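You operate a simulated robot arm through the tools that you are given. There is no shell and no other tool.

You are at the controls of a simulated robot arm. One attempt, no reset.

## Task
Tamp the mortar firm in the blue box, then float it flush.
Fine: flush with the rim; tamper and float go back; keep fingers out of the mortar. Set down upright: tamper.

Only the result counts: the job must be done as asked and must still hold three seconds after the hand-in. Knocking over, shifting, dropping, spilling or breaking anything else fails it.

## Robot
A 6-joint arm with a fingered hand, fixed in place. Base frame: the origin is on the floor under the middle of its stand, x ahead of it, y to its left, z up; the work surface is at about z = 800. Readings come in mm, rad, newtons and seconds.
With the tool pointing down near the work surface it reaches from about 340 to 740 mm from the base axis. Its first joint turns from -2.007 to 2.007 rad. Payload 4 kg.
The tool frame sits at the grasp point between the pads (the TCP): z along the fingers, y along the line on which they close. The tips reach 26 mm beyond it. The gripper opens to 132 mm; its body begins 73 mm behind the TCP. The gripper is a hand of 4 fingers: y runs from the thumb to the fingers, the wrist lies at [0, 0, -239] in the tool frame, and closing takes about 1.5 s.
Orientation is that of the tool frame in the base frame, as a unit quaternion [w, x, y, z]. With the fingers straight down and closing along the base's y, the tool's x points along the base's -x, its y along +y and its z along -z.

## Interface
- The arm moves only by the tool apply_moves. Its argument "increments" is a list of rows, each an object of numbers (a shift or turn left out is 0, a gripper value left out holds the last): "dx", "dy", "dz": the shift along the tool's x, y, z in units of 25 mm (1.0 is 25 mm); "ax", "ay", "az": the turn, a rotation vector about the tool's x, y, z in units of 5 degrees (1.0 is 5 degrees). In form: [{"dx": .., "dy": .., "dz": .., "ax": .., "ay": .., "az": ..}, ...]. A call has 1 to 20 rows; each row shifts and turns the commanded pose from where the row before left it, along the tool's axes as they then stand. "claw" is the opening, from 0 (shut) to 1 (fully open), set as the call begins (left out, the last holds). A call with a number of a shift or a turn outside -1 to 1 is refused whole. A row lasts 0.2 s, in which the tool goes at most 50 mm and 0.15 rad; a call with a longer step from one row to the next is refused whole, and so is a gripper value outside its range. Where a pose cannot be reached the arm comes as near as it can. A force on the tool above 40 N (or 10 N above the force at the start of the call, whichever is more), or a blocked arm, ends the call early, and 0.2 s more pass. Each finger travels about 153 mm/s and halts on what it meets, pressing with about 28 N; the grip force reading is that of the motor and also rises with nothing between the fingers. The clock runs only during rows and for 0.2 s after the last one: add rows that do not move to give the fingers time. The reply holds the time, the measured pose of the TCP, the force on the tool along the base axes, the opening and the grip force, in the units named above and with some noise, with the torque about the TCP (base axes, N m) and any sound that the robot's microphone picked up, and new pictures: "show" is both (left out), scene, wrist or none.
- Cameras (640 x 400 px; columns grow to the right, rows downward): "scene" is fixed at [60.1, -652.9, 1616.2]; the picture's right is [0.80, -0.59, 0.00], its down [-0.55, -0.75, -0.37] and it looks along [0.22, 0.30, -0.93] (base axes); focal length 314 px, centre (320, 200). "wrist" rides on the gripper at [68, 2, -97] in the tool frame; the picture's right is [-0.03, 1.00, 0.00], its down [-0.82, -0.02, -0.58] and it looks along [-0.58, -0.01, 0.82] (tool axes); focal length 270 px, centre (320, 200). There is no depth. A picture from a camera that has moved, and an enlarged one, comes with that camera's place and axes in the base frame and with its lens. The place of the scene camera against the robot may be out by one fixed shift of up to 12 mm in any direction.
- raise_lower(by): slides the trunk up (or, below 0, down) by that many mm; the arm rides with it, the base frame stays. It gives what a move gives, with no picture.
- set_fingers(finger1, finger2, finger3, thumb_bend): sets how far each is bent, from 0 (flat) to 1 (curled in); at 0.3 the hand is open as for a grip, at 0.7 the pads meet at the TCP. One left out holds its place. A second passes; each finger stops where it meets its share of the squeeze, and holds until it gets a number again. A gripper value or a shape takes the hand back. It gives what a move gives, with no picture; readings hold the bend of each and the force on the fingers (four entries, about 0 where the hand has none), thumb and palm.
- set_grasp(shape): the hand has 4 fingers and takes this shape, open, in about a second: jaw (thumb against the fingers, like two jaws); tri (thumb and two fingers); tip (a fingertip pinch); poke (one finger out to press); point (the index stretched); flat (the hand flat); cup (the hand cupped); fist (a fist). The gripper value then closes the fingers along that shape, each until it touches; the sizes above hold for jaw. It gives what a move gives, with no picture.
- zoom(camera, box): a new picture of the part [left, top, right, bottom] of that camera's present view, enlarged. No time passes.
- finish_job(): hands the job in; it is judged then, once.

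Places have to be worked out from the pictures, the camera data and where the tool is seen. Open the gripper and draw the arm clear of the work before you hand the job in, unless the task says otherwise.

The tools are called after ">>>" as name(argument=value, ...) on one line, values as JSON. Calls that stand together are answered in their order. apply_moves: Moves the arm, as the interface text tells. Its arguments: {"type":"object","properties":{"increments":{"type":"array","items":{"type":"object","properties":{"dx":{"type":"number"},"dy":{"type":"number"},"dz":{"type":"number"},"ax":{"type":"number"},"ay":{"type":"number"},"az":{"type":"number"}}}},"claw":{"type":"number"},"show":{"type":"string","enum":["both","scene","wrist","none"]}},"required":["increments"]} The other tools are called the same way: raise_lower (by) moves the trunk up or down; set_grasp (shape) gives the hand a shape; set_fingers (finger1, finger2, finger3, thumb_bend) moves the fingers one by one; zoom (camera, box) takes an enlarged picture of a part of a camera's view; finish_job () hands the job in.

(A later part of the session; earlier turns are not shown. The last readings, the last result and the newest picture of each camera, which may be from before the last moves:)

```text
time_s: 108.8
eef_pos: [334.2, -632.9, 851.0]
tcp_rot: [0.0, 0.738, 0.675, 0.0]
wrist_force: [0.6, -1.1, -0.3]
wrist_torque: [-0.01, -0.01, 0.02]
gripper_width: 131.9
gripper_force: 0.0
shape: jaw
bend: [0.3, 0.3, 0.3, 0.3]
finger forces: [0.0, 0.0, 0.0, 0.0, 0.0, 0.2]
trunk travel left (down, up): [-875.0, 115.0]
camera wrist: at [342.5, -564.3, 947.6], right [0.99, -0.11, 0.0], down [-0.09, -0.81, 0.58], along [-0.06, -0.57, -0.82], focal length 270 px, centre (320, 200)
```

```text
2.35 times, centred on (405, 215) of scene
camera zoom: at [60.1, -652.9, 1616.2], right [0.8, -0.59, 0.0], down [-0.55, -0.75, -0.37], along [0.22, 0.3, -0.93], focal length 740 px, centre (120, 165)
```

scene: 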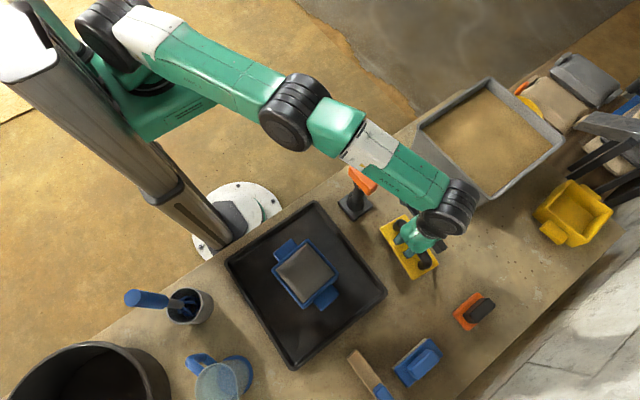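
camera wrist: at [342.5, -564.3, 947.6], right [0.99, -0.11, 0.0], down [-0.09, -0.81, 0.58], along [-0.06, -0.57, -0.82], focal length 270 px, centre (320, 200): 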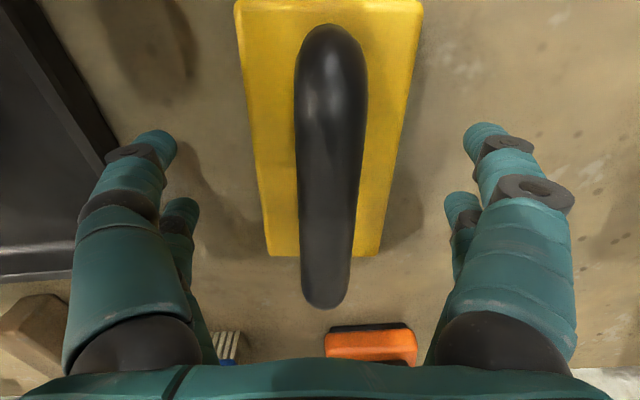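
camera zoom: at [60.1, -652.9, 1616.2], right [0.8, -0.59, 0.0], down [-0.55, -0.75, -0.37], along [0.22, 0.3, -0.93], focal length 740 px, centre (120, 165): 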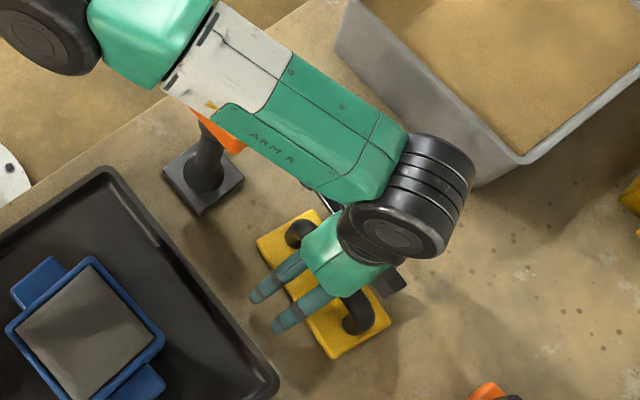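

The float is flat on the table, now turned ~2° and ~3 mm to +x relative to the hand. I raise 12 mm, align by 2° and 3.5 mm, then close with the pads at bar height.

>>> apply_moves(increments=[{"dz": -0.48}, {"dy": 0.14, "az": 0.35}, {}, {}], show="wrist")

>>> zoom(camera="wrist", box=[160, 0, 480, 300])

```text
time_s: 109.8
eef_pos: [339.2, -631.4, 863.3]
tcp_rot: [0.001, 0.748, 0.664, 0.0]
wrist_force: [0.5, 0.5, 0.7]
wrist_torque: [-0.01, 0.03, 0.01]
gripper_width: 131.9
gripper_force: 0.2
shape: jaw
bend: [0.3, 0.3, 0.3, 0.3]
finger forces: [0.0, 0.0, 0.1, 0.0, 0.1, 0.0]
trunk travel left (down, up): [-875.0, 115.0]
camera wrist: at [348.3, -564.7, 959.9], right [0.99, -0.14, 0.0], down [-0.12, -0.81, 0.58], along [-0.08, -0.57, -0.82], focal length 270 px, centre (320, 200)
```

wrist: 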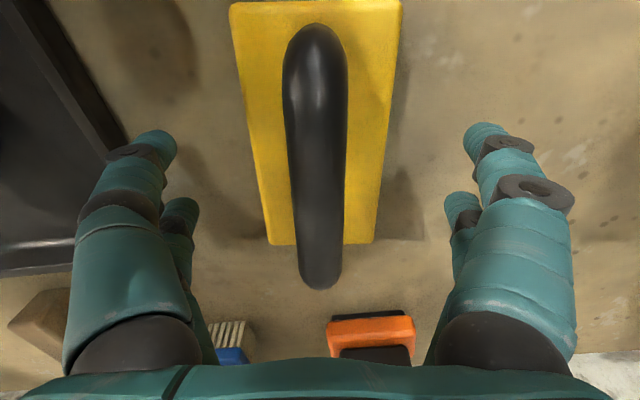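

```text
1.33 times, centred on (320, 150) of wrist
camera zoom: at [348.3, -564.7, 959.9], right [0.99, -0.14, 0.0], down [-0.12, -0.81, 0.58], along [-0.08, -0.57, -0.82], focal length 360 px, centre (320, 267)
```

zoom: 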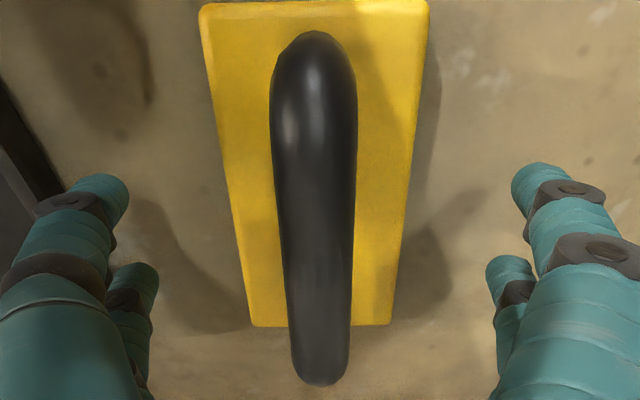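

The handle is now centred and aligned, with the bar centre at z≈858. I lower 3 mm and close on it.

>>> apply_moves(increments=[{"dz": 0.12}, {}, {}, {}, {}, {}, {}, {}, {}, {}], claw=0, show="both")

>>> zoom(camera="wrist", box=[160, 0, 480, 300])

```text
time_s: 112.0
eef_pos: [339.0, -632.0, 859.3]
tcp_rot: [0.0, 0.748, 0.664, 0.0]
wrist_force: [0.6, -0.2, -2.1]
wrist_torque: [-0.02, 0.03, -0.01]
gripper_width: 0.0
gripper_force: 28.0
shape: jaw
bend: [0.71, 0.7, 0.7, 0.71]
finger forces: [0.1, 0.0, 0.0, 0.0, 0.1, 0.0]
trunk travel left (down, up): [-875.0, 115.0]
camera wrist: at [348.4, -564.5, 956.8], right [0.99, -0.14, 0.0], down [-0.12, -0.81, 0.58], along [-0.08, -0.57, -0.82], focal length 270 px, centre (320, 200)
```

scene: 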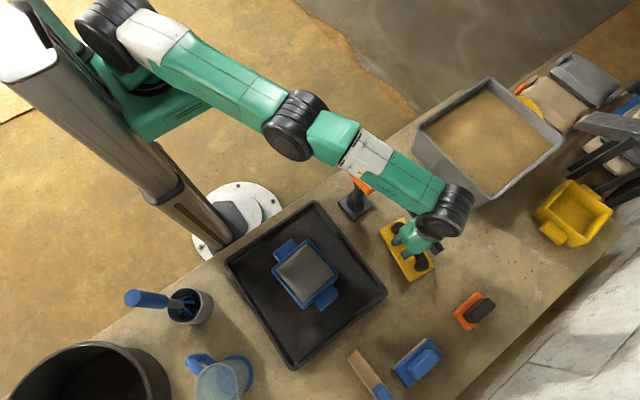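
wrist: 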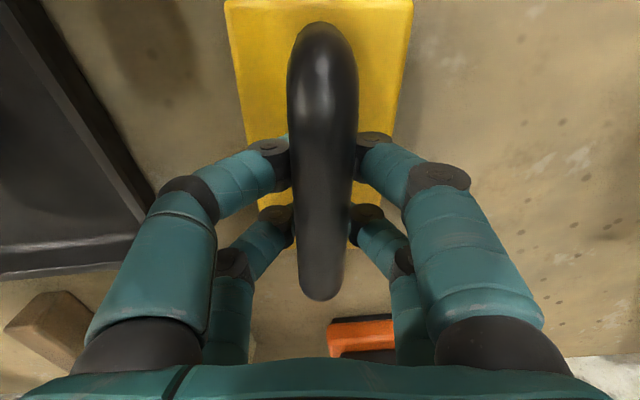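

```text
1.33 times, centred on (320, 150) of wrist
camera zoom: at [348.4, -564.5, 956.8], right [0.99, -0.14, 0.0], down [-0.12, -0.81, 0.58], along [-0.08, -0.57, -0.82], focal length 360 px, centre (320, 267)
```

zoom: 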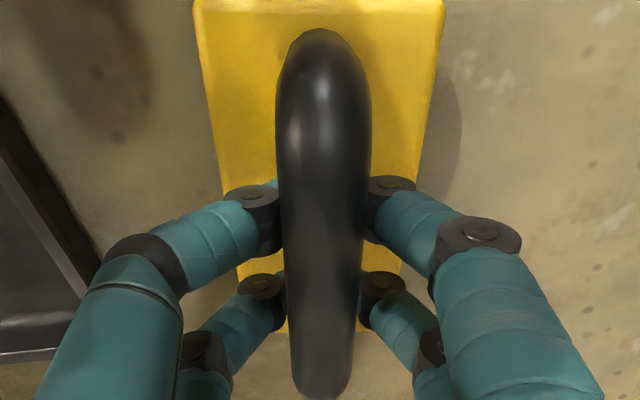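

The tips met underneath the bar again and lifted it ~5 mm, so the bar centre is higher than I thought, about z≈872. I lower those 5 mm, open, and try again with the TCP near 873.

>>> apply_moves(increments=[{"dz": 0.1}, {"dz": 0.1}, {}], show="none")

>>> apply_moves(increments=[{}, {}, {}, {}, {}, {}], claw=1, show="wrist")

>>> apply_moves(increments=[{"dz": -0.4}, {"dz": -0.3}, {}], show="wrist")

>>> zoom(camera="wrist", box=[160, 0, 480, 300])

```text
time_s: 112.8
eef_pos: [337.8, -631.7, 855.6]
tcp_rot: [0.0, 0.748, 0.664, 0.0]
wrist_force: [-0.3, 0.6, -1.5]
wrist_torque: [-0.05, -0.01, -0.01]
gripper_width: 0.0
gripper_force: 28.3
shape: jaw
bend: [0.71, 0.7, 0.7, 0.71]
finger forces: [0.1, 0.0, 0.1, 0.0, 0.1, 0.1]
trunk travel left (down, up): [-875.0, 115.0]
```

```text
time_s: 114.2
eef_pos: [338.8, -631.5, 854.1]
tcp_rot: [0.0, 0.748, 0.664, 0.0]
wrist_force: [-0.2, 0.2, -0.2]
wrist_torque: [-0.03, 0.01, 0.02]
gripper_width: 132.2
gripper_force: 0.0
shape: jaw
bend: [0.3, 0.3, 0.3, 0.3]
finger forces: [0.0, 0.0, 0.0, 0.0, 0.0, 0.1]
trunk travel left (down, up): [-875.0, 115.0]
camera wrist: at [348.3, -563.4, 952.0], right [0.99, -0.14, 0.0], down [-0.12, -0.81, 0.58], along [-0.08, -0.57, -0.82], focal length 270 px, centre (320, 200)
```

wrist: 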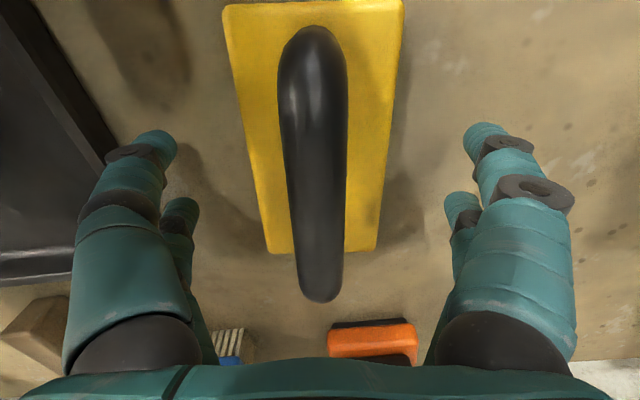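

```text
time_s: 115.0
eef_pos: [339.5, -632.2, 873.4]
tcp_rot: [0.001, 0.748, 0.664, 0.0]
wrist_force: [-0.9, -0.1, -0.5]
wrist_torque: [0.03, 0.02, 0.03]
gripper_width: 131.6
gripper_force: 0.1
shape: jaw
bend: [0.3, 0.3, 0.3, 0.3]
finger forces: [0.1, 0.0, 0.0, 0.0, 0.1, 0.1]
trunk travel left (down, up): [-875.0, 115.0]
camera wrist: at [349.0, -564.2, 970.0], right [0.99, -0.14, 0.0], down [-0.12, -0.81, 0.58], along [-0.08, -0.57, -0.82], focal length 270 px, centre (320, 200)
```

wrist: 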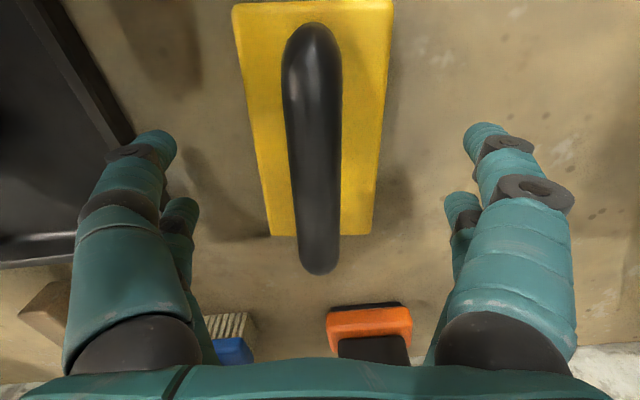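

```text
1.33 times, centred on (320, 150) of wrist
camera zoom: at [349.0, -564.2, 970.0], right [0.99, -0.14, 0.0], down [-0.12, -0.81, 0.58], along [-0.08, -0.57, -0.82], focal length 360 px, centre (320, 267)
```

zoom: 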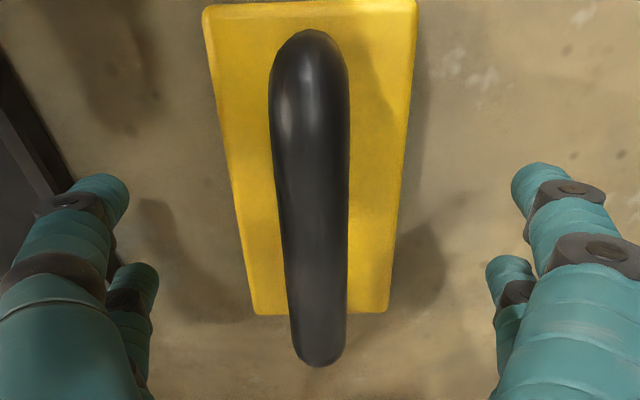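

Comparing the two heights, the handle bar is ~23 mm thick with its centre near z≈862–865, and the pads slip under a round bar if they close below its equator. I go to TCP z≈868 so the pads close just above the bar's middle.

>>> apply_moves(increments=[{"dz": 0.22, "dy": -0.05}, {}, {}, {}, {}, {}, {}, {}, {}, {}], claw=0, show="both")

>>> zoom(camera="wrist", box=[160, 0, 480, 300])

```text
time_s: 117.2
eef_pos: [337.0, -630.8, 868.3]
tcp_rot: [0.001, 0.747, 0.664, 0.0]
wrist_force: [-0.4, 0.3, -1.3]
wrist_torque: [0.01, -0.02, 0.01]
gripper_width: 4.9
gripper_force: 27.5
shape: jaw
bend: [0.73, 0.73, 0.73, 0.72]
finger forces: [0.0, 0.0, 0.1, 0.0, 0.1, 0.0]
trunk travel left (down, up): [-875.0, 115.0]
camera wrist: at [347.6, -563.9, 964.3], right [0.99, -0.14, 0.0], down [-0.12, -0.81, 0.58], along [-0.08, -0.57, -0.82], focal length 270 px, centre (320, 200)
```

scene: 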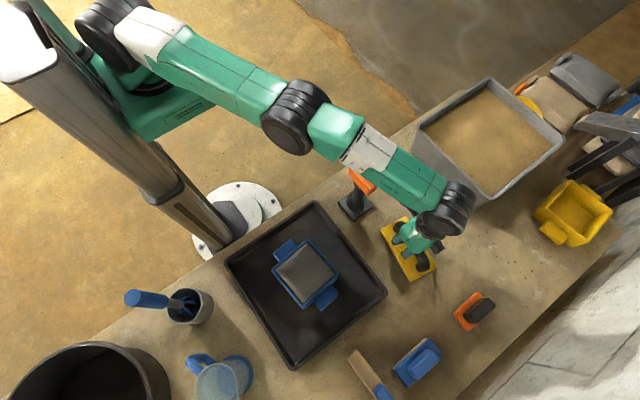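
wrist: 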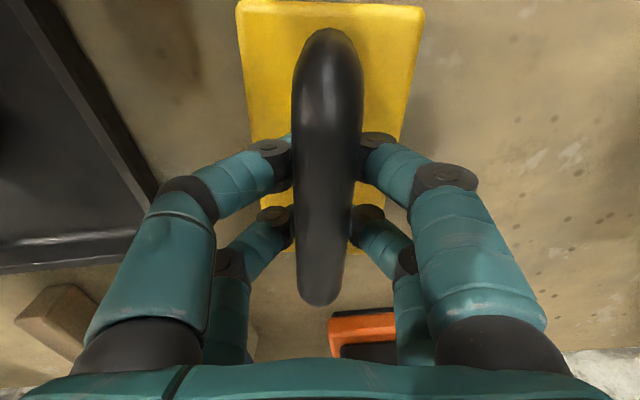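

```text
1.33 times, centred on (320, 150) of wrist
camera zoom: at [347.6, -563.9, 964.3], right [0.99, -0.14, 0.0], down [-0.12, -0.81, 0.58], along [-0.08, -0.57, -0.82], focal length 360 px, centre (320, 267)
```

zoom: 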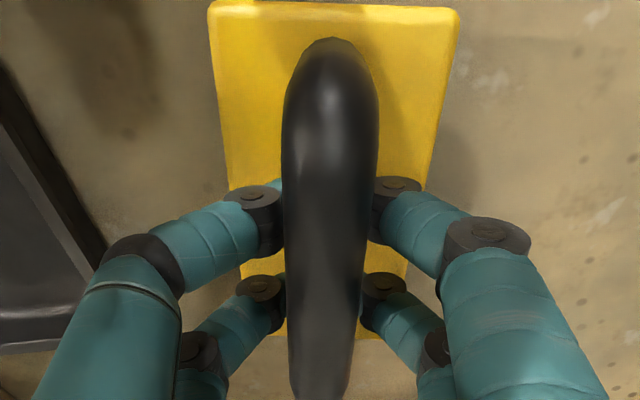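

The curling fingertips again scooped under the round bar and picked the float up a few millimetres. I lower it back, open, and try a true fingertip pinch with the TCP ~15 mm above the bar's centre line.

>>> apply_moves(increments=[{"dz": 0.1}, {"dz": 0.1}, {"dz": 0.1}, {"dz": 0.1}, {}], show="none")

>>> zoom(camera="scene", box=[330, 130, 480, 300])

>>> zoom(camera="wrist", box=[160, 0, 480, 300])

```text
time_s: 118.4
eef_pos: [336.7, -631.6, 856.7]
tcp_rot: [-0.001, 0.747, 0.665, 0.0]
wrist_force: [0.0, 0.2, -1.1]
wrist_torque: [0.04, -0.01, -0.02]
gripper_width: 4.8
gripper_force: 27.9
shape: jaw
bend: [0.73, 0.73, 0.73, 0.72]
finger forces: [0.1, 0.1, 0.1, 0.1, 0.0, 0.0]
trunk travel left (down, up): [-875.0, 115.0]
```

```text
2.35 times, centred on (405, 215) of scene
camera zoom: at [60.1, -652.9, 1616.2], right [0.8, -0.59, 0.0], down [-0.55, -0.75, -0.37], along [0.22, 0.3, -0.93], focal length 740 px, centre (120, 165)
```

zoom: 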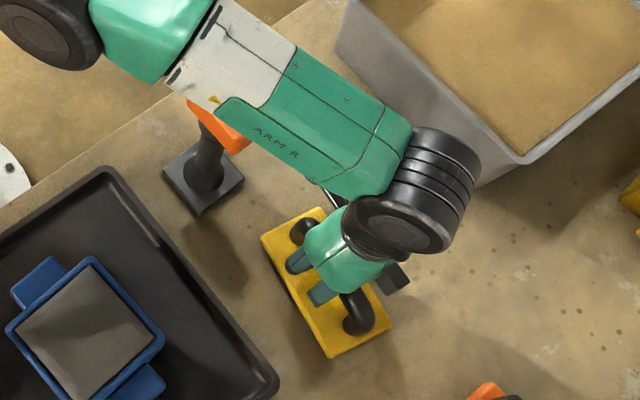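

```text
1.33 times, centred on (320, 150) of wrist
camera zoom: at [347.2, -564.1, 953.9], right [0.99, -0.14, 0.0], down [-0.12, -0.81, 0.58], along [-0.08, -0.57, -0.82], focal length 360 px, centre (320, 267)
```

zoom: 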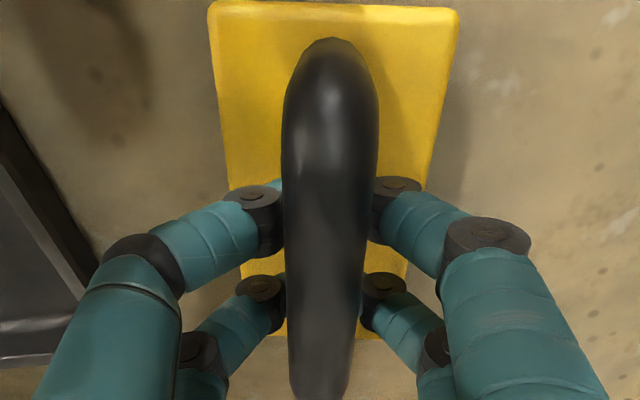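

The float moves rigidly with the hand in this grip. I use the table to test it: I keep lowering in small steps to see when it touches and whether it can take some downward push.

>>> apply_moves(increments=[{"dz": 0.06}, {"dz": 0.06}, {}], show="none")

```text
time_s: 119.2
eef_pos: [337.6, -632.4, 852.3]
tcp_rot: [0.0, 0.748, 0.664, -0.001]
wrist_force: [-0.5, -0.2, -1.1]
wrist_torque: [-0.03, 0.02, 0.0]
gripper_width: 4.6
gripper_force: 27.8
shape: jaw
bend: [0.73, 0.73, 0.73, 0.72]
finger forces: [0.1, 0.1, 0.0, 0.0, 0.0, 0.0]
trunk travel left (down, up): [-875.0, 115.0]
```

>>> raise_lower(by=-4)

```text
time_s: 119.7
eef_pos: [336.6, -631.4, 849.2]
tcp_rot: [0.001, 0.747, 0.664, 0.0]
wrist_force: [0.3, 0.0, -0.3]
wrist_torque: [0.02, 0.0, 0.0]
gripper_width: 4.6
gripper_force: 27.4
shape: jaw
bend: [0.73, 0.73, 0.73, 0.72]
finger forces: [0.0, 0.1, 0.0, 0.0, 0.0, 0.0]
trunk travel left (down, up): [-871.0, 119.0]
```

>>> raise_lower(by=-3)

```text
time_s: 120.2
eef_pos: [337.2, -631.2, 845.8]
tcp_rot: [0.0, 0.748, 0.664, -0.001]
wrist_force: [-0.9, -0.6, -0.1]
wrist_torque: [0.03, -0.03, 0.02]
gripper_width: 4.7
gripper_force: 27.9
shape: jaw
bend: [0.73, 0.73, 0.73, 0.72]
finger forces: [0.0, 0.0, 0.0, 0.0, 0.0, 0.1]
trunk travel left (down, up): [-868.0, 122.0]
```

>>> apply_moves(increments=[{}], show="both")

>>> zoom(camera="wrist", box=[160, 0, 480, 300])

>>> zoom(camera="scene", box=[360, 190, 460, 300])

```text
time_s: 120.7
eef_pos: [337.2, -631.6, 846.2]
tcp_rot: [0.001, 0.748, 0.664, 0.0]
wrist_force: [-0.4, 0.3, -0.4]
wrist_torque: [0.0, 0.0, 0.0]
gripper_width: 4.5
gripper_force: 27.6
shape: jaw
bend: [0.73, 0.73, 0.73, 0.72]
finger forces: [0.0, 0.0, 0.0, 0.1, 0.0, 0.0]
trunk travel left (down, up): [-868.0, 122.0]
camera wrist: at [347.0, -563.9, 943.3], right [0.99, -0.14, 0.0], down [-0.12, -0.81, 0.58], along [-0.08, -0.57, -0.82], focal length 270 px, centre (320, 200)
```

scene: 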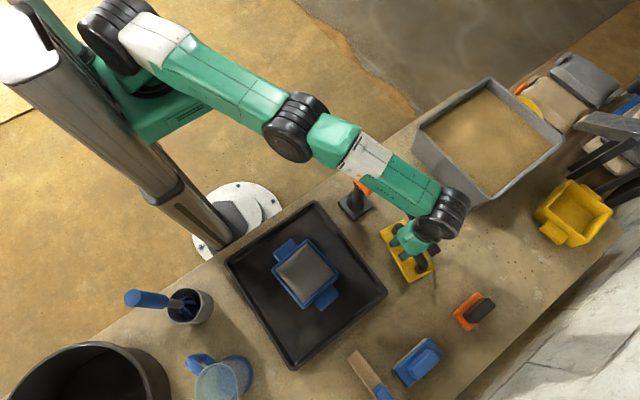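
wrist: 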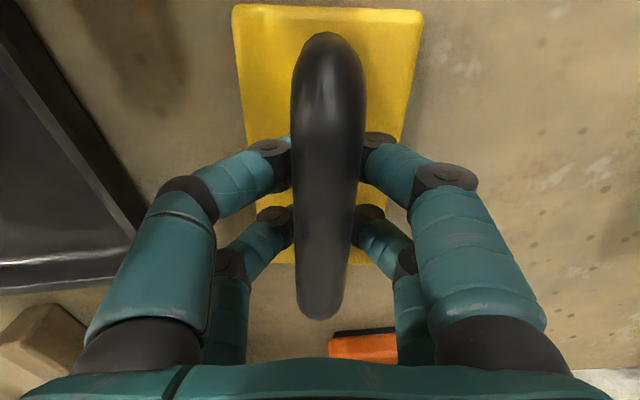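

```text
1.33 times, centred on (320, 150) of wrist
camera zoom: at [347.0, -563.9, 943.3], right [0.99, -0.14, 0.0], down [-0.12, -0.81, 0.58], along [-0.08, -0.57, -0.82], focal length 360 px, centre (320, 267)
```

zoom: 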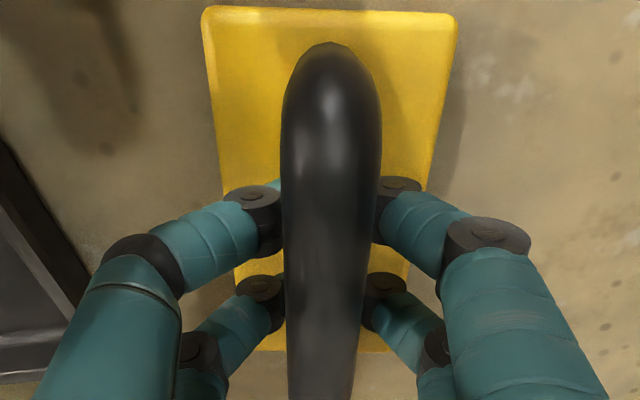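

```text
3.64 times, centred on (410, 245) of scene
camera zoom: at [60.1, -652.9, 1616.2], right [0.8, -0.59, 0.0], down [-0.55, -0.75, -0.37], along [0.22, 0.3, -0.93], focal length 1143 px, centre (-7, 36)
```

zoom: 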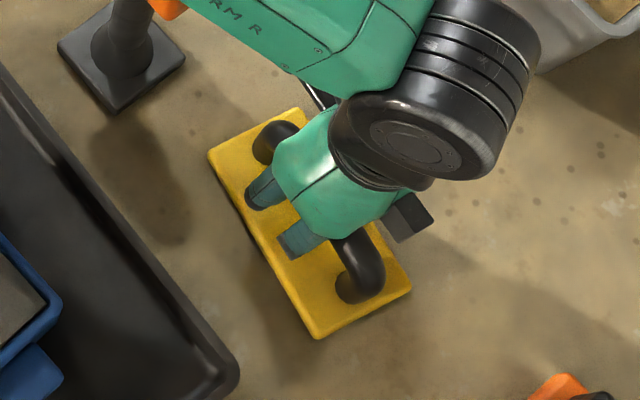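

The float now rests on the table while the bar rides up in the fingers, so this hold can't press. I open, rise to TCP z≈880 and try the fingertip pinch at the bar's widest line.

>>> apply_moves(increments=[{}, {}, {}, {}, {}, {"dz": -0.7}, {"dz": -0.66}, {}], claw=1, show="wrist")

>>> zoom(camera="wrist", box=[160, 0, 480, 300])

```text
time_s: 122.5
eef_pos: [337.6, -631.9, 879.8]
tcp_rot: [0.0, 0.748, 0.664, 0.001]
wrist_force: [-0.6, 0.1, -0.1]
wrist_torque: [-0.03, 0.01, 0.0]
gripper_width: 131.9
gripper_force: 0.0
shape: jaw
bend: [0.3, 0.3, 0.3, 0.3]
finger forces: [0.0, 0.0, 0.1, 0.0, 0.1, 0.0]
trunk travel left (down, up): [-868.0, 122.0]
camera wrist: at [347.7, -564.1, 977.6], right [0.99, -0.14, 0.0], down [-0.12, -0.81, 0.58], along [-0.08, -0.57, -0.82], focal length 270 px, centre (320, 200)
```

wrist: 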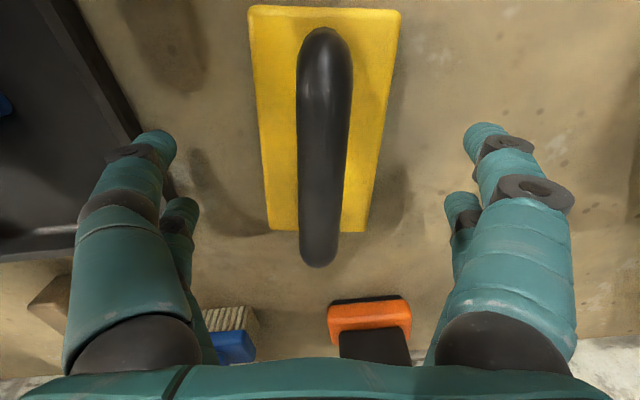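

```text
1.33 times, centred on (320, 150) of wrist
camera zoom: at [347.7, -564.1, 977.6], right [0.99, -0.14, 0.0], down [-0.12, -0.81, 0.58], along [-0.08, -0.57, -0.82], focal length 360 px, centre (320, 267)
```

zoom: 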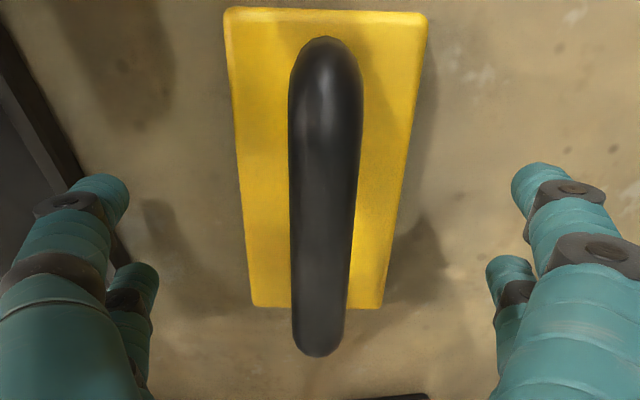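

The float has turned ~3° more; I align the hand to it and close for a fingertip pinch.

>>> apply_moves(increments=[{"az": 0.5, "dy": 0.06}, {}, {}, {}, {}, {}, {}, {}, {}, {}], claw=0, show="wrist")

>>> zoom(camera="wrist", box=[160, 0, 480, 300])

>>> zoom(camera="scene", box=[360, 190, 460, 300])

```text
time_s: 124.7
eef_pos: [338.7, -632.3, 881.4]
tcp_rot: [-0.001, 0.762, 0.648, 0.0]
wrist_force: [0.0, 0.8, 2.5]
wrist_torque: [0.03, 0.0, 0.02]
gripper_width: 17.0
gripper_force: 27.7
shape: jaw
bend: [0.72, 0.72, 0.73, 0.7]
finger forces: [24.2, 23.8, 23.8, 0.1, 24.8, 0.0]
trunk travel left (down, up): [-868.0, 122.0]
camera wrist: at [351.7, -564.6, 978.0], right [0.98, -0.19, 0.0], down [-0.15, -0.8, 0.58], along [-0.11, -0.57, -0.82], focal length 270 px, centre (320, 200)
```

wrist: 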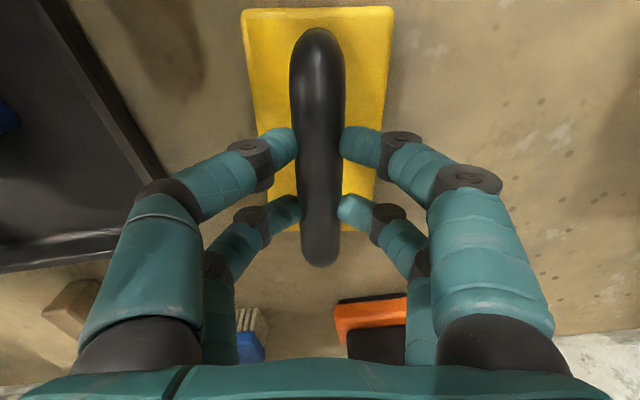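

```text
1.33 times, centred on (320, 150) of wrist
camera zoom: at [351.7, -564.6, 978.0], right [0.98, -0.19, 0.0], down [-0.15, -0.8, 0.58], along [-0.11, -0.57, -0.82], focal length 360 px, centre (320, 267)
```

zoom: 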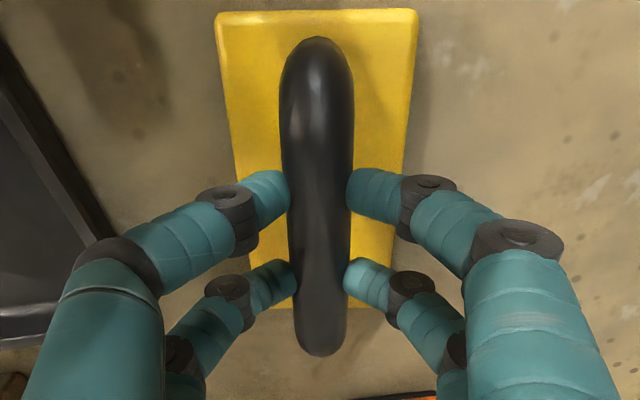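

```text
3.64 times, centred on (410, 245) of scene
camera zoom: at [60.1, -652.9, 1616.2], right [0.8, -0.59, 0.0], down [-0.55, -0.75, -0.37], along [0.22, 0.3, -0.93], focal length 1143 px, centre (-7, 36)
```

zoom: 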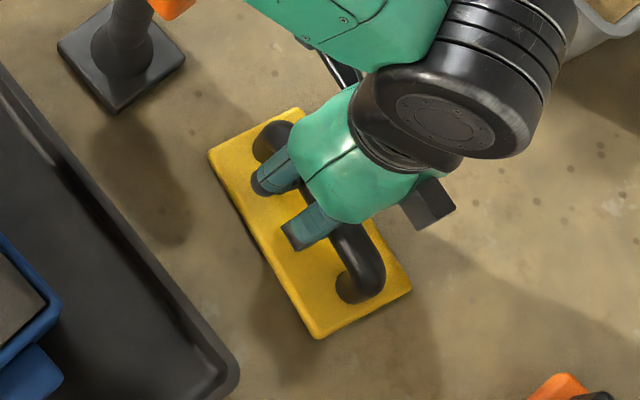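

All four pads now grip the bar at ~24 N. The float bottom is ~81 mm below the TCP. I lift it gently and check that it hangs level.

>>> apply_moves(increments=[{"dz": -0.2}, {"dz": -0.4}, {"dz": -0.6}, {"dz": -0.6}, {"dz": -0.6}, {"dz": -0.4}, {}], show="both")

>>> zoom(camera="wrist", box=[160, 0, 480, 300])

>>> zoom(camera="scene", box=[360, 160, 480, 300])

```text
time_s: 126.2
eef_pos: [338.0, -631.4, 949.5]
tcp_rot: [0.0, 0.762, 0.648, 0.0]
wrist_force: [0.1, -0.9, -1.8]
wrist_torque: [0.02, 0.01, 0.0]
gripper_width: 17.0
gripper_force: 27.9
shape: jaw
bend: [0.72, 0.72, 0.73, 0.7]
finger forces: [23.5, 23.4, 23.2, 0.0, 24.1, 0.1]
trunk travel left (down, up): [-868.0, 122.0]
camera wrist: at [350.7, -564.3, 1047.5], right [0.98, -0.19, 0.0], down [-0.15, -0.8, 0.58], along [-0.11, -0.57, -0.82], focal length 270 px, centre (320, 200)
```

scene: 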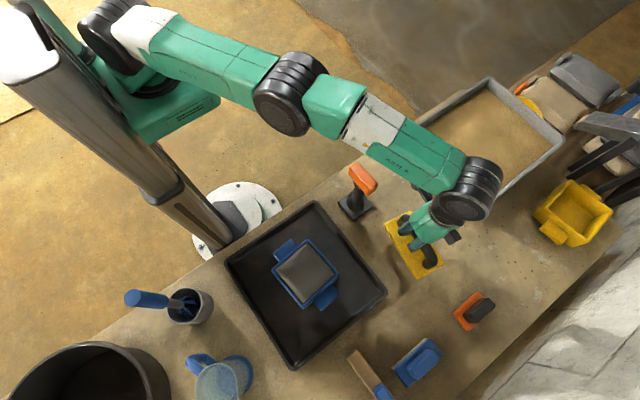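
wrist: 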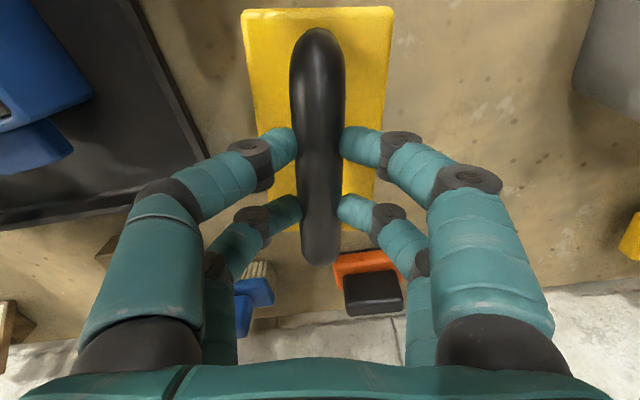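

```text
1.33 times, centred on (320, 150) of wrist
camera zoom: at [350.7, -564.3, 1047.5], right [0.98, -0.19, 0.0], down [-0.15, -0.8, 0.58], along [-0.11, -0.57, -0.82], focal length 360 px, centre (320, 267)
```

zoom: 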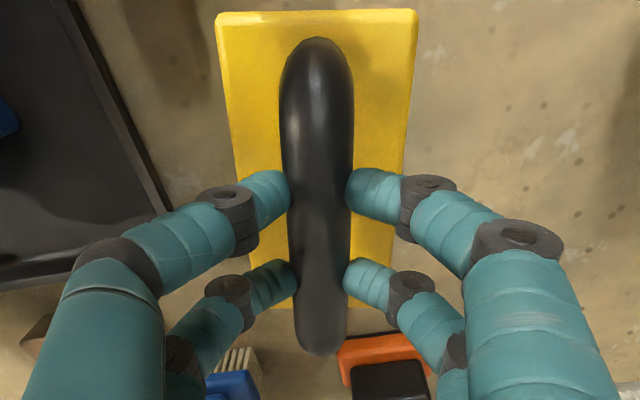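

```text
2.86 times, centred on (420, 230) of scene
camera zoom: at [60.1, -652.9, 1616.2], right [0.8, -0.59, 0.0], down [-0.55, -0.75, -0.37], along [0.22, 0.3, -0.93], focal length 898 px, centre (34, 114)
```

zoom: 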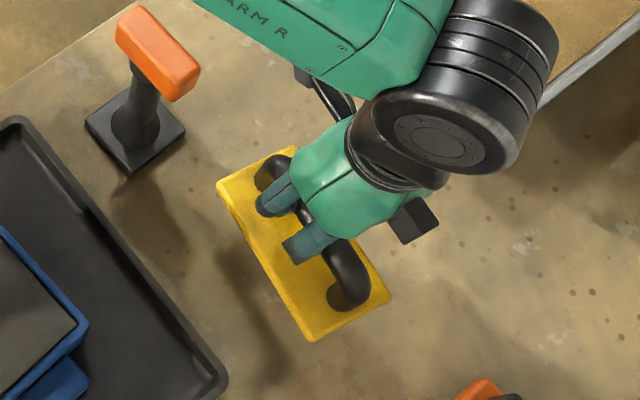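

The float is gripped firmly and hangs level. I carry it inward and up over the box, turning it to the box's yaw (about +14.5°), stopping ~40 mm above the rim.

>>> apply_moves(increments=[{"dx": 0.187, "dy": -0.841, "dz": -0.42}, {"dx": 0.187, "dy": -0.841, "dz": -0.42}, {"dx": 0.187, "dy": -0.841, "dz": -0.42}, {"dx": 0.187, "dy": -0.841, "dz": -0.42}, {"dx": 0.187, "dy": -0.841, "dz": -0.42}, {"az": -0.97}, {"az": -0.97}, {"az": -0.97}, {"dx": 0.505, "dy": -0.944}, {"dx": 0.505, "dy": -0.944}, {"dx": 0.505, "dy": -0.944}, {"dx": 0.505, "dy": -0.944}, {"dx": 0.505, "dy": -0.944}, {"dx": 0.505, "dy": -0.944}, {}], show="both")

>>> zoom(camera="wrist", box=[160, 0, 480, 300])

>>> zoom(camera="scene", box=[230, 200, 390, 340])

```text
time_s: 129.4
eef_pos: [90.8, -531.0, 1002.1]
tcp_rot: [0.001, 0.674, 0.739, 0.0]
wrist_force: [-0.4, 0.7, -1.5]
wrist_torque: [-0.02, 0.02, 0.02]
gripper_width: 16.8
gripper_force: 27.5
shape: jaw
bend: [0.72, 0.72, 0.73, 0.7]
finger forces: [23.4, 23.3, 23.2, 0.0, 23.9, 0.1]
trunk travel left (down, up): [-868.0, 122.0]
camera wrist: at [85.7, -462.8, 1099.2], right [1.0, 0.07, 0.0], down [0.05, -0.81, 0.58], along [0.04, -0.58, -0.82], focal length 270 px, centre (320, 200)
```

scene: 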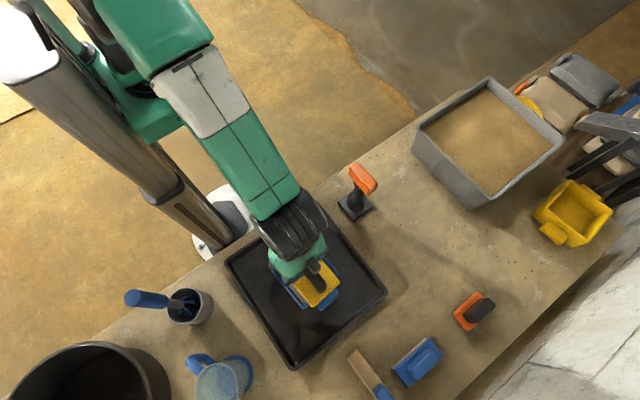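
wrist: 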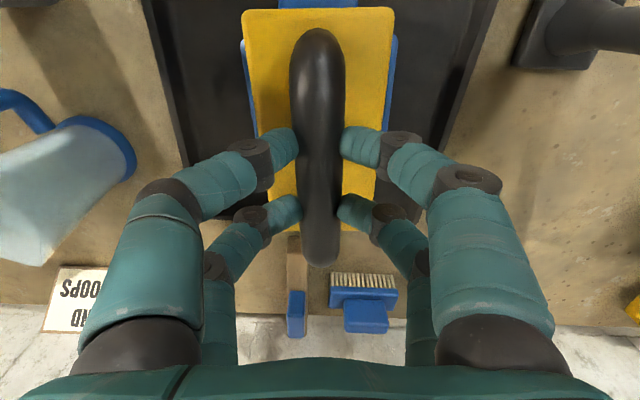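

```text
1.33 times, centred on (320, 150) of wrist
camera zoom: at [85.7, -462.8, 1099.2], right [1.0, 0.07, 0.0], down [0.05, -0.81, 0.58], along [0.04, -0.58, -0.82], focal length 360 px, centre (320, 267)
```

zoom: 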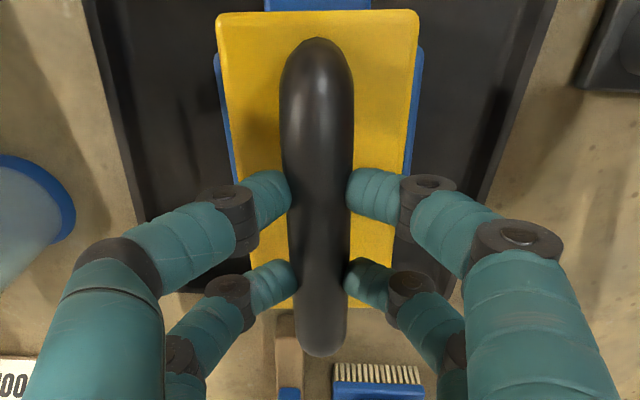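

```text
2.86 times, centred on (310, 270) of scene
camera zoom: at [60.1, -652.9, 1616.2], right [0.8, -0.59, 0.0], down [-0.55, -0.75, -0.37], along [0.22, 0.3, -0.93], focal length 898 px, centre (349, 0)
```

zoom: 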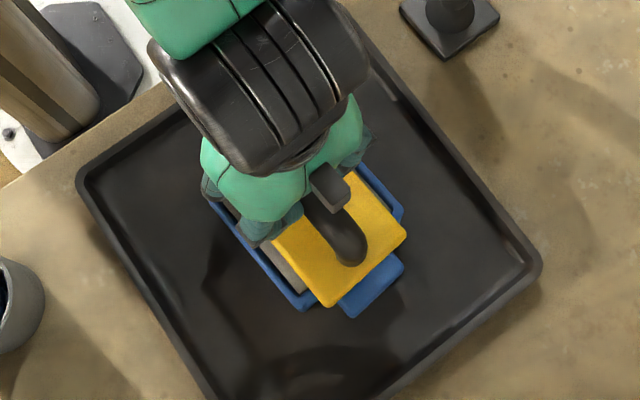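

The float is parallel to the box and centred over it. I lower at the centre in fine steps to learn the contact height.

>>> apply_moves(increments=[{"dz": 0.5}, {"dz": 0.5}, {"dz": 0.3}, {"dz": 0.06}, {"dz": 0.06}, {}], show="none")

```text
time_s: 130.8
eef_pos: [90.7, -530.4, 966.7]
tcp_rot: [0.0, 0.673, 0.74, 0.0]
wrist_force: [0.7, -0.5, -1.5]
wrist_torque: [0.05, 0.02, 0.0]
gripper_width: 16.8
gripper_force: 28.2
shape: jaw
bend: [0.72, 0.72, 0.73, 0.7]
finger forces: [23.4, 23.3, 23.2, 0.0, 23.7, 0.0]
trunk travel left (down, up): [-868.0, 122.0]
```

>>> apply_moves(increments=[{"dz": 0.05}, {"dz": 0.05}, {}], show="none")

```text
time_s: 131.7
eef_pos: [91.2, -529.6, 964.5]
tcp_rot: [0.0, 0.674, 0.739, 0.001]
wrist_force: [-0.3, -0.4, -1.7]
wrist_torque: [0.03, 0.03, 0.01]
gripper_width: 16.6
gripper_force: 28.2
shape: jaw
bend: [0.72, 0.72, 0.73, 0.7]
finger forces: [23.4, 23.3, 23.2, 0.1, 23.8, 0.0]
trunk travel left (down, up): [-868.0, 122.0]
```

>>> apply_moves(increments=[{"dz": 0.05}, {"dz": 0.05}, {}], show="none")

```text
time_s: 132.4
eef_pos: [90.3, -530.3, 962.3]
tcp_rot: [0.0, 0.674, 0.739, 0.0]
wrist_force: [0.4, 0.8, -1.8]
wrist_torque: [0.03, 0.03, -0.01]
gripper_width: 16.7
gripper_force: 28.2
shape: jaw
bend: [0.72, 0.72, 0.73, 0.7]
finger forces: [23.5, 23.3, 23.2, 0.0, 23.8, 0.1]
trunk travel left (down, up): [-868.0, 122.0]
```

>>> apply_moves(increments=[{"dz": 0.05}, {"dz": 0.05}, {}], show="both")

>>> zoom(camera="wrist", box=[200, 0, 440, 150])

>>> zoom(camera="scene", box=[250, 220, 370, 320])

```text
time_s: 133.2
eef_pos: [90.9, -530.7, 959.1]
tcp_rot: [-0.001, 0.674, 0.739, 0.0]
wrist_force: [0.3, 0.3, -1.9]
wrist_torque: [0.01, 0.0, 0.02]
gripper_width: 16.8
gripper_force: 28.1
shape: jaw
bend: [0.72, 0.72, 0.73, 0.7]
finger forces: [23.4, 23.3, 23.2, 0.1, 23.8, 0.1]
trunk travel left (down, up): [-868.0, 122.0]
camera wrist: at [86.4, -462.2, 1056.6], right [1.0, 0.07, 0.0], down [0.05, -0.81, 0.58], along [0.04, -0.58, -0.82], focal length 270 px, centre (320, 200)
```

scene: 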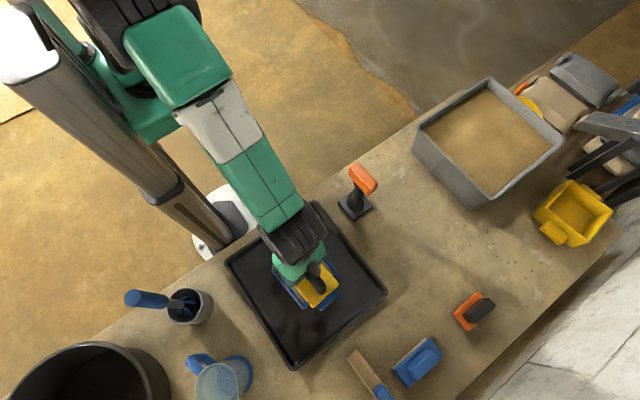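
wrist: 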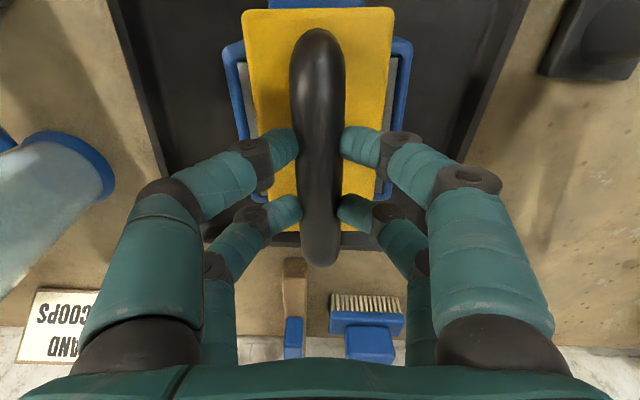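

```text
2.67 times, centred on (320, 75) of wrist
camera zoom: at [86.4, -462.2, 1056.6], right [1.0, 0.07, 0.0], down [0.05, -0.81, 0.58], along [0.04, -0.58, -0.82], focal length 721 px, centre (320, 533)
```

zoom: 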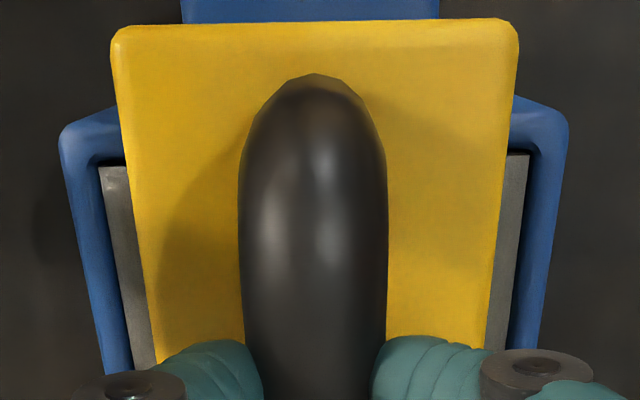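

```text
4.00 times, centred on (310, 270) of scene
camera zoom: at [60.1, -652.9, 1616.2], right [0.8, -0.59, 0.0], down [-0.55, -0.75, -0.37], along [0.22, 0.3, -0.93], focal length 1257 px, centre (360, -80)
```

zoom: 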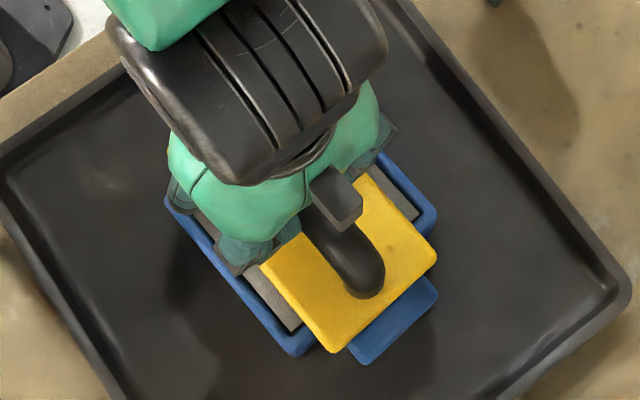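

Still no contact at a float-bottom height of ~878. I continue down in fine steps.

>>> apply_moves(increments=[{"dz": 0.04}, {"dz": 0.04}, {}], show="none")

```text
time_s: 134.1
eef_pos: [91.8, -530.7, 957.5]
tcp_rot: [0.0, 0.674, 0.739, 0.0]
wrist_force: [-0.3, 0.7, -2.0]
wrist_torque: [0.02, -0.03, 0.01]
gripper_width: 16.8
gripper_force: 27.8
shape: jaw
bend: [0.72, 0.72, 0.73, 0.7]
finger forces: [23.5, 23.3, 23.2, 0.0, 23.8, 0.0]
trunk travel left (down, up): [-868.0, 122.0]
```

>>> apply_moves(increments=[{"dz": 0.04}, {"dz": 0.04}, {}], show="none")

```text
time_s: 134.8
eef_pos: [90.2, -529.9, 955.5]
tcp_rot: [-0.001, 0.674, 0.739, 0.0]
wrist_force: [-0.5, -0.5, -1.8]
wrist_torque: [0.01, 0.02, -0.02]
gripper_width: 16.8
gripper_force: 28.0
shape: jaw
bend: [0.72, 0.72, 0.73, 0.7]
finger forces: [23.4, 23.1, 23.1, 0.0, 24.0, 0.0]
trunk travel left (down, up): [-868.0, 122.0]
```

>>> apply_moves(increments=[{"dz": 0.04}, {"dz": 0.04}, {}], show="none")

```text
time_s: 135.7
eef_pos: [90.8, -530.2, 954.3]
tcp_rot: [0.001, 0.673, 0.739, -0.002]
wrist_force: [0.3, -0.9, 11.1]
wrist_torque: [0.07, -0.01, 0.03]
gripper_width: 17.1
gripper_force: 28.2
shape: jaw
bend: [0.72, 0.72, 0.73, 0.7]
finger forces: [26.0, 25.0, 24.7, 0.0, 26.8, 0.0]
trunk travel left (down, up): [-868.0, 122.0]
```

Contact: +13 N net at float bottom ≈874, stiff and level (no torque). I ease off slightly and start floating with a slow stroke toward -x, watching the forces.

>>> apply_moves(increments=[{"dz": -0.02}, {"dy": -0.15}, {"dy": -0.2}, {"dy": -0.2}, {"dy": -0.2}, {"dy": -0.2}, {}], show="both")

>>> zoom(camera="wrist", box=[200, 0, 440, 150])

>>> zoom(camera="scene", box=[250, 220, 370, 320])

```text
time_s: 137.2
eef_pos: [66.2, -530.7, 953.5]
tcp_rot: [0.001, 0.674, 0.739, 0.0]
wrist_force: [2.5, 0.3, 4.2]
wrist_torque: [0.03, -0.03, -0.02]
gripper_width: 16.9
gripper_force: 28.1
shape: jaw
bend: [0.72, 0.72, 0.73, 0.7]
finger forces: [25.6, 25.2, 24.4, 0.0, 24.5, 0.0]
trunk travel left (down, up): [-868.0, 122.0]
camera wrist: at [62.5, -463.1, 1052.1], right [1.0, 0.07, 0.0], down [0.05, -0.81, 0.58], along [0.04, -0.58, -0.82], focal length 270 px, centre (320, 200)
```

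scene: 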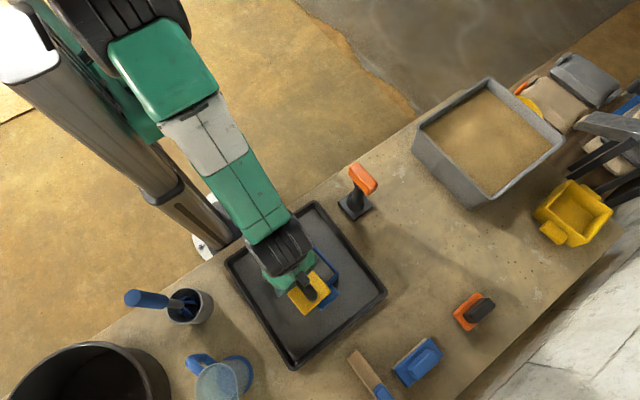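
wrist: 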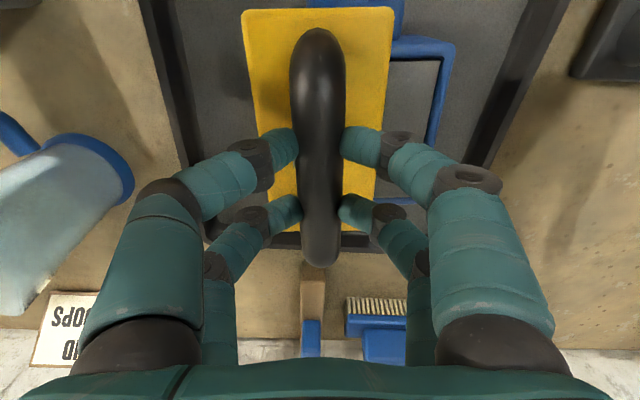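

```text
2.67 times, centred on (320, 75) of wrist
camera zoom: at [62.5, -463.1, 1052.1], right [1.0, 0.07, 0.0], down [0.05, -0.81, 0.58], along [0.04, -0.58, -0.82], focal length 721 px, centre (320, 533)
```

zoom: 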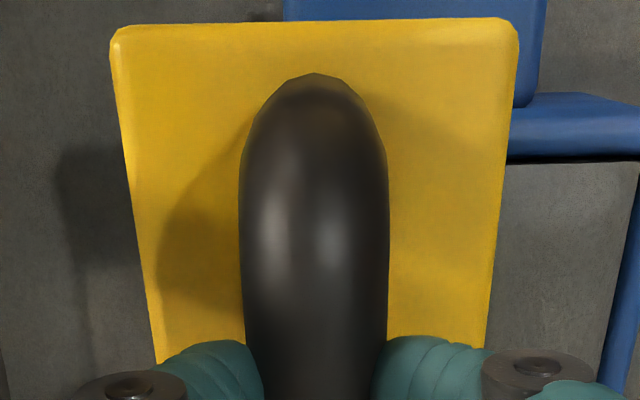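

```text
4.00 times, centred on (310, 270) of scene
camera zoom: at [60.1, -652.9, 1616.2], right [0.8, -0.59, 0.0], down [-0.55, -0.75, -0.37], along [0.22, 0.3, -0.93], focal length 1257 px, centre (360, -80)
```

zoom: 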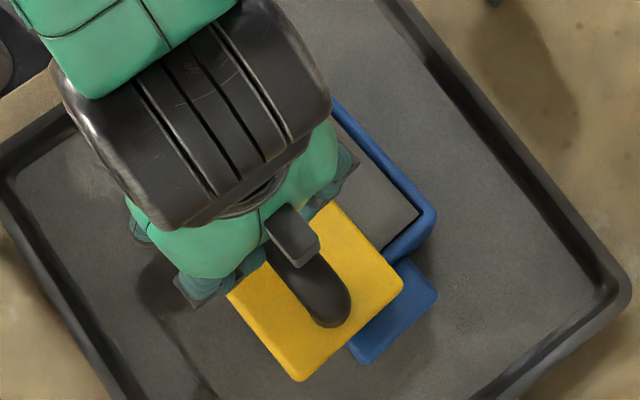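

The excess struck off has gone into the tray below, and forces are light (6 N down, 2.5 N drag). I continue the stroke to the -x side, keeping the float flat on the rim.

>>> apply_moves(increments=[{"dy": -0.2}, {"dy": -0.2}, {"dy": -0.2}, {"dy": -0.2}, {"dy": -0.2}, {}], show="none")

```text
time_s: 138.7
eef_pos: [42.3, -533.7, 955.5]
tcp_rot: [-0.001, 0.673, 0.739, 0.0]
wrist_force: [1.0, -0.2, 3.2]
wrist_torque: [0.04, -0.06, -0.04]
gripper_width: 16.8
gripper_force: 28.7
shape: jaw
bend: [0.72, 0.72, 0.73, 0.7]
finger forces: [25.1, 24.9, 24.0, 0.0, 24.3, 0.1]
trunk travel left (down, up): [-868.0, 122.0]
```

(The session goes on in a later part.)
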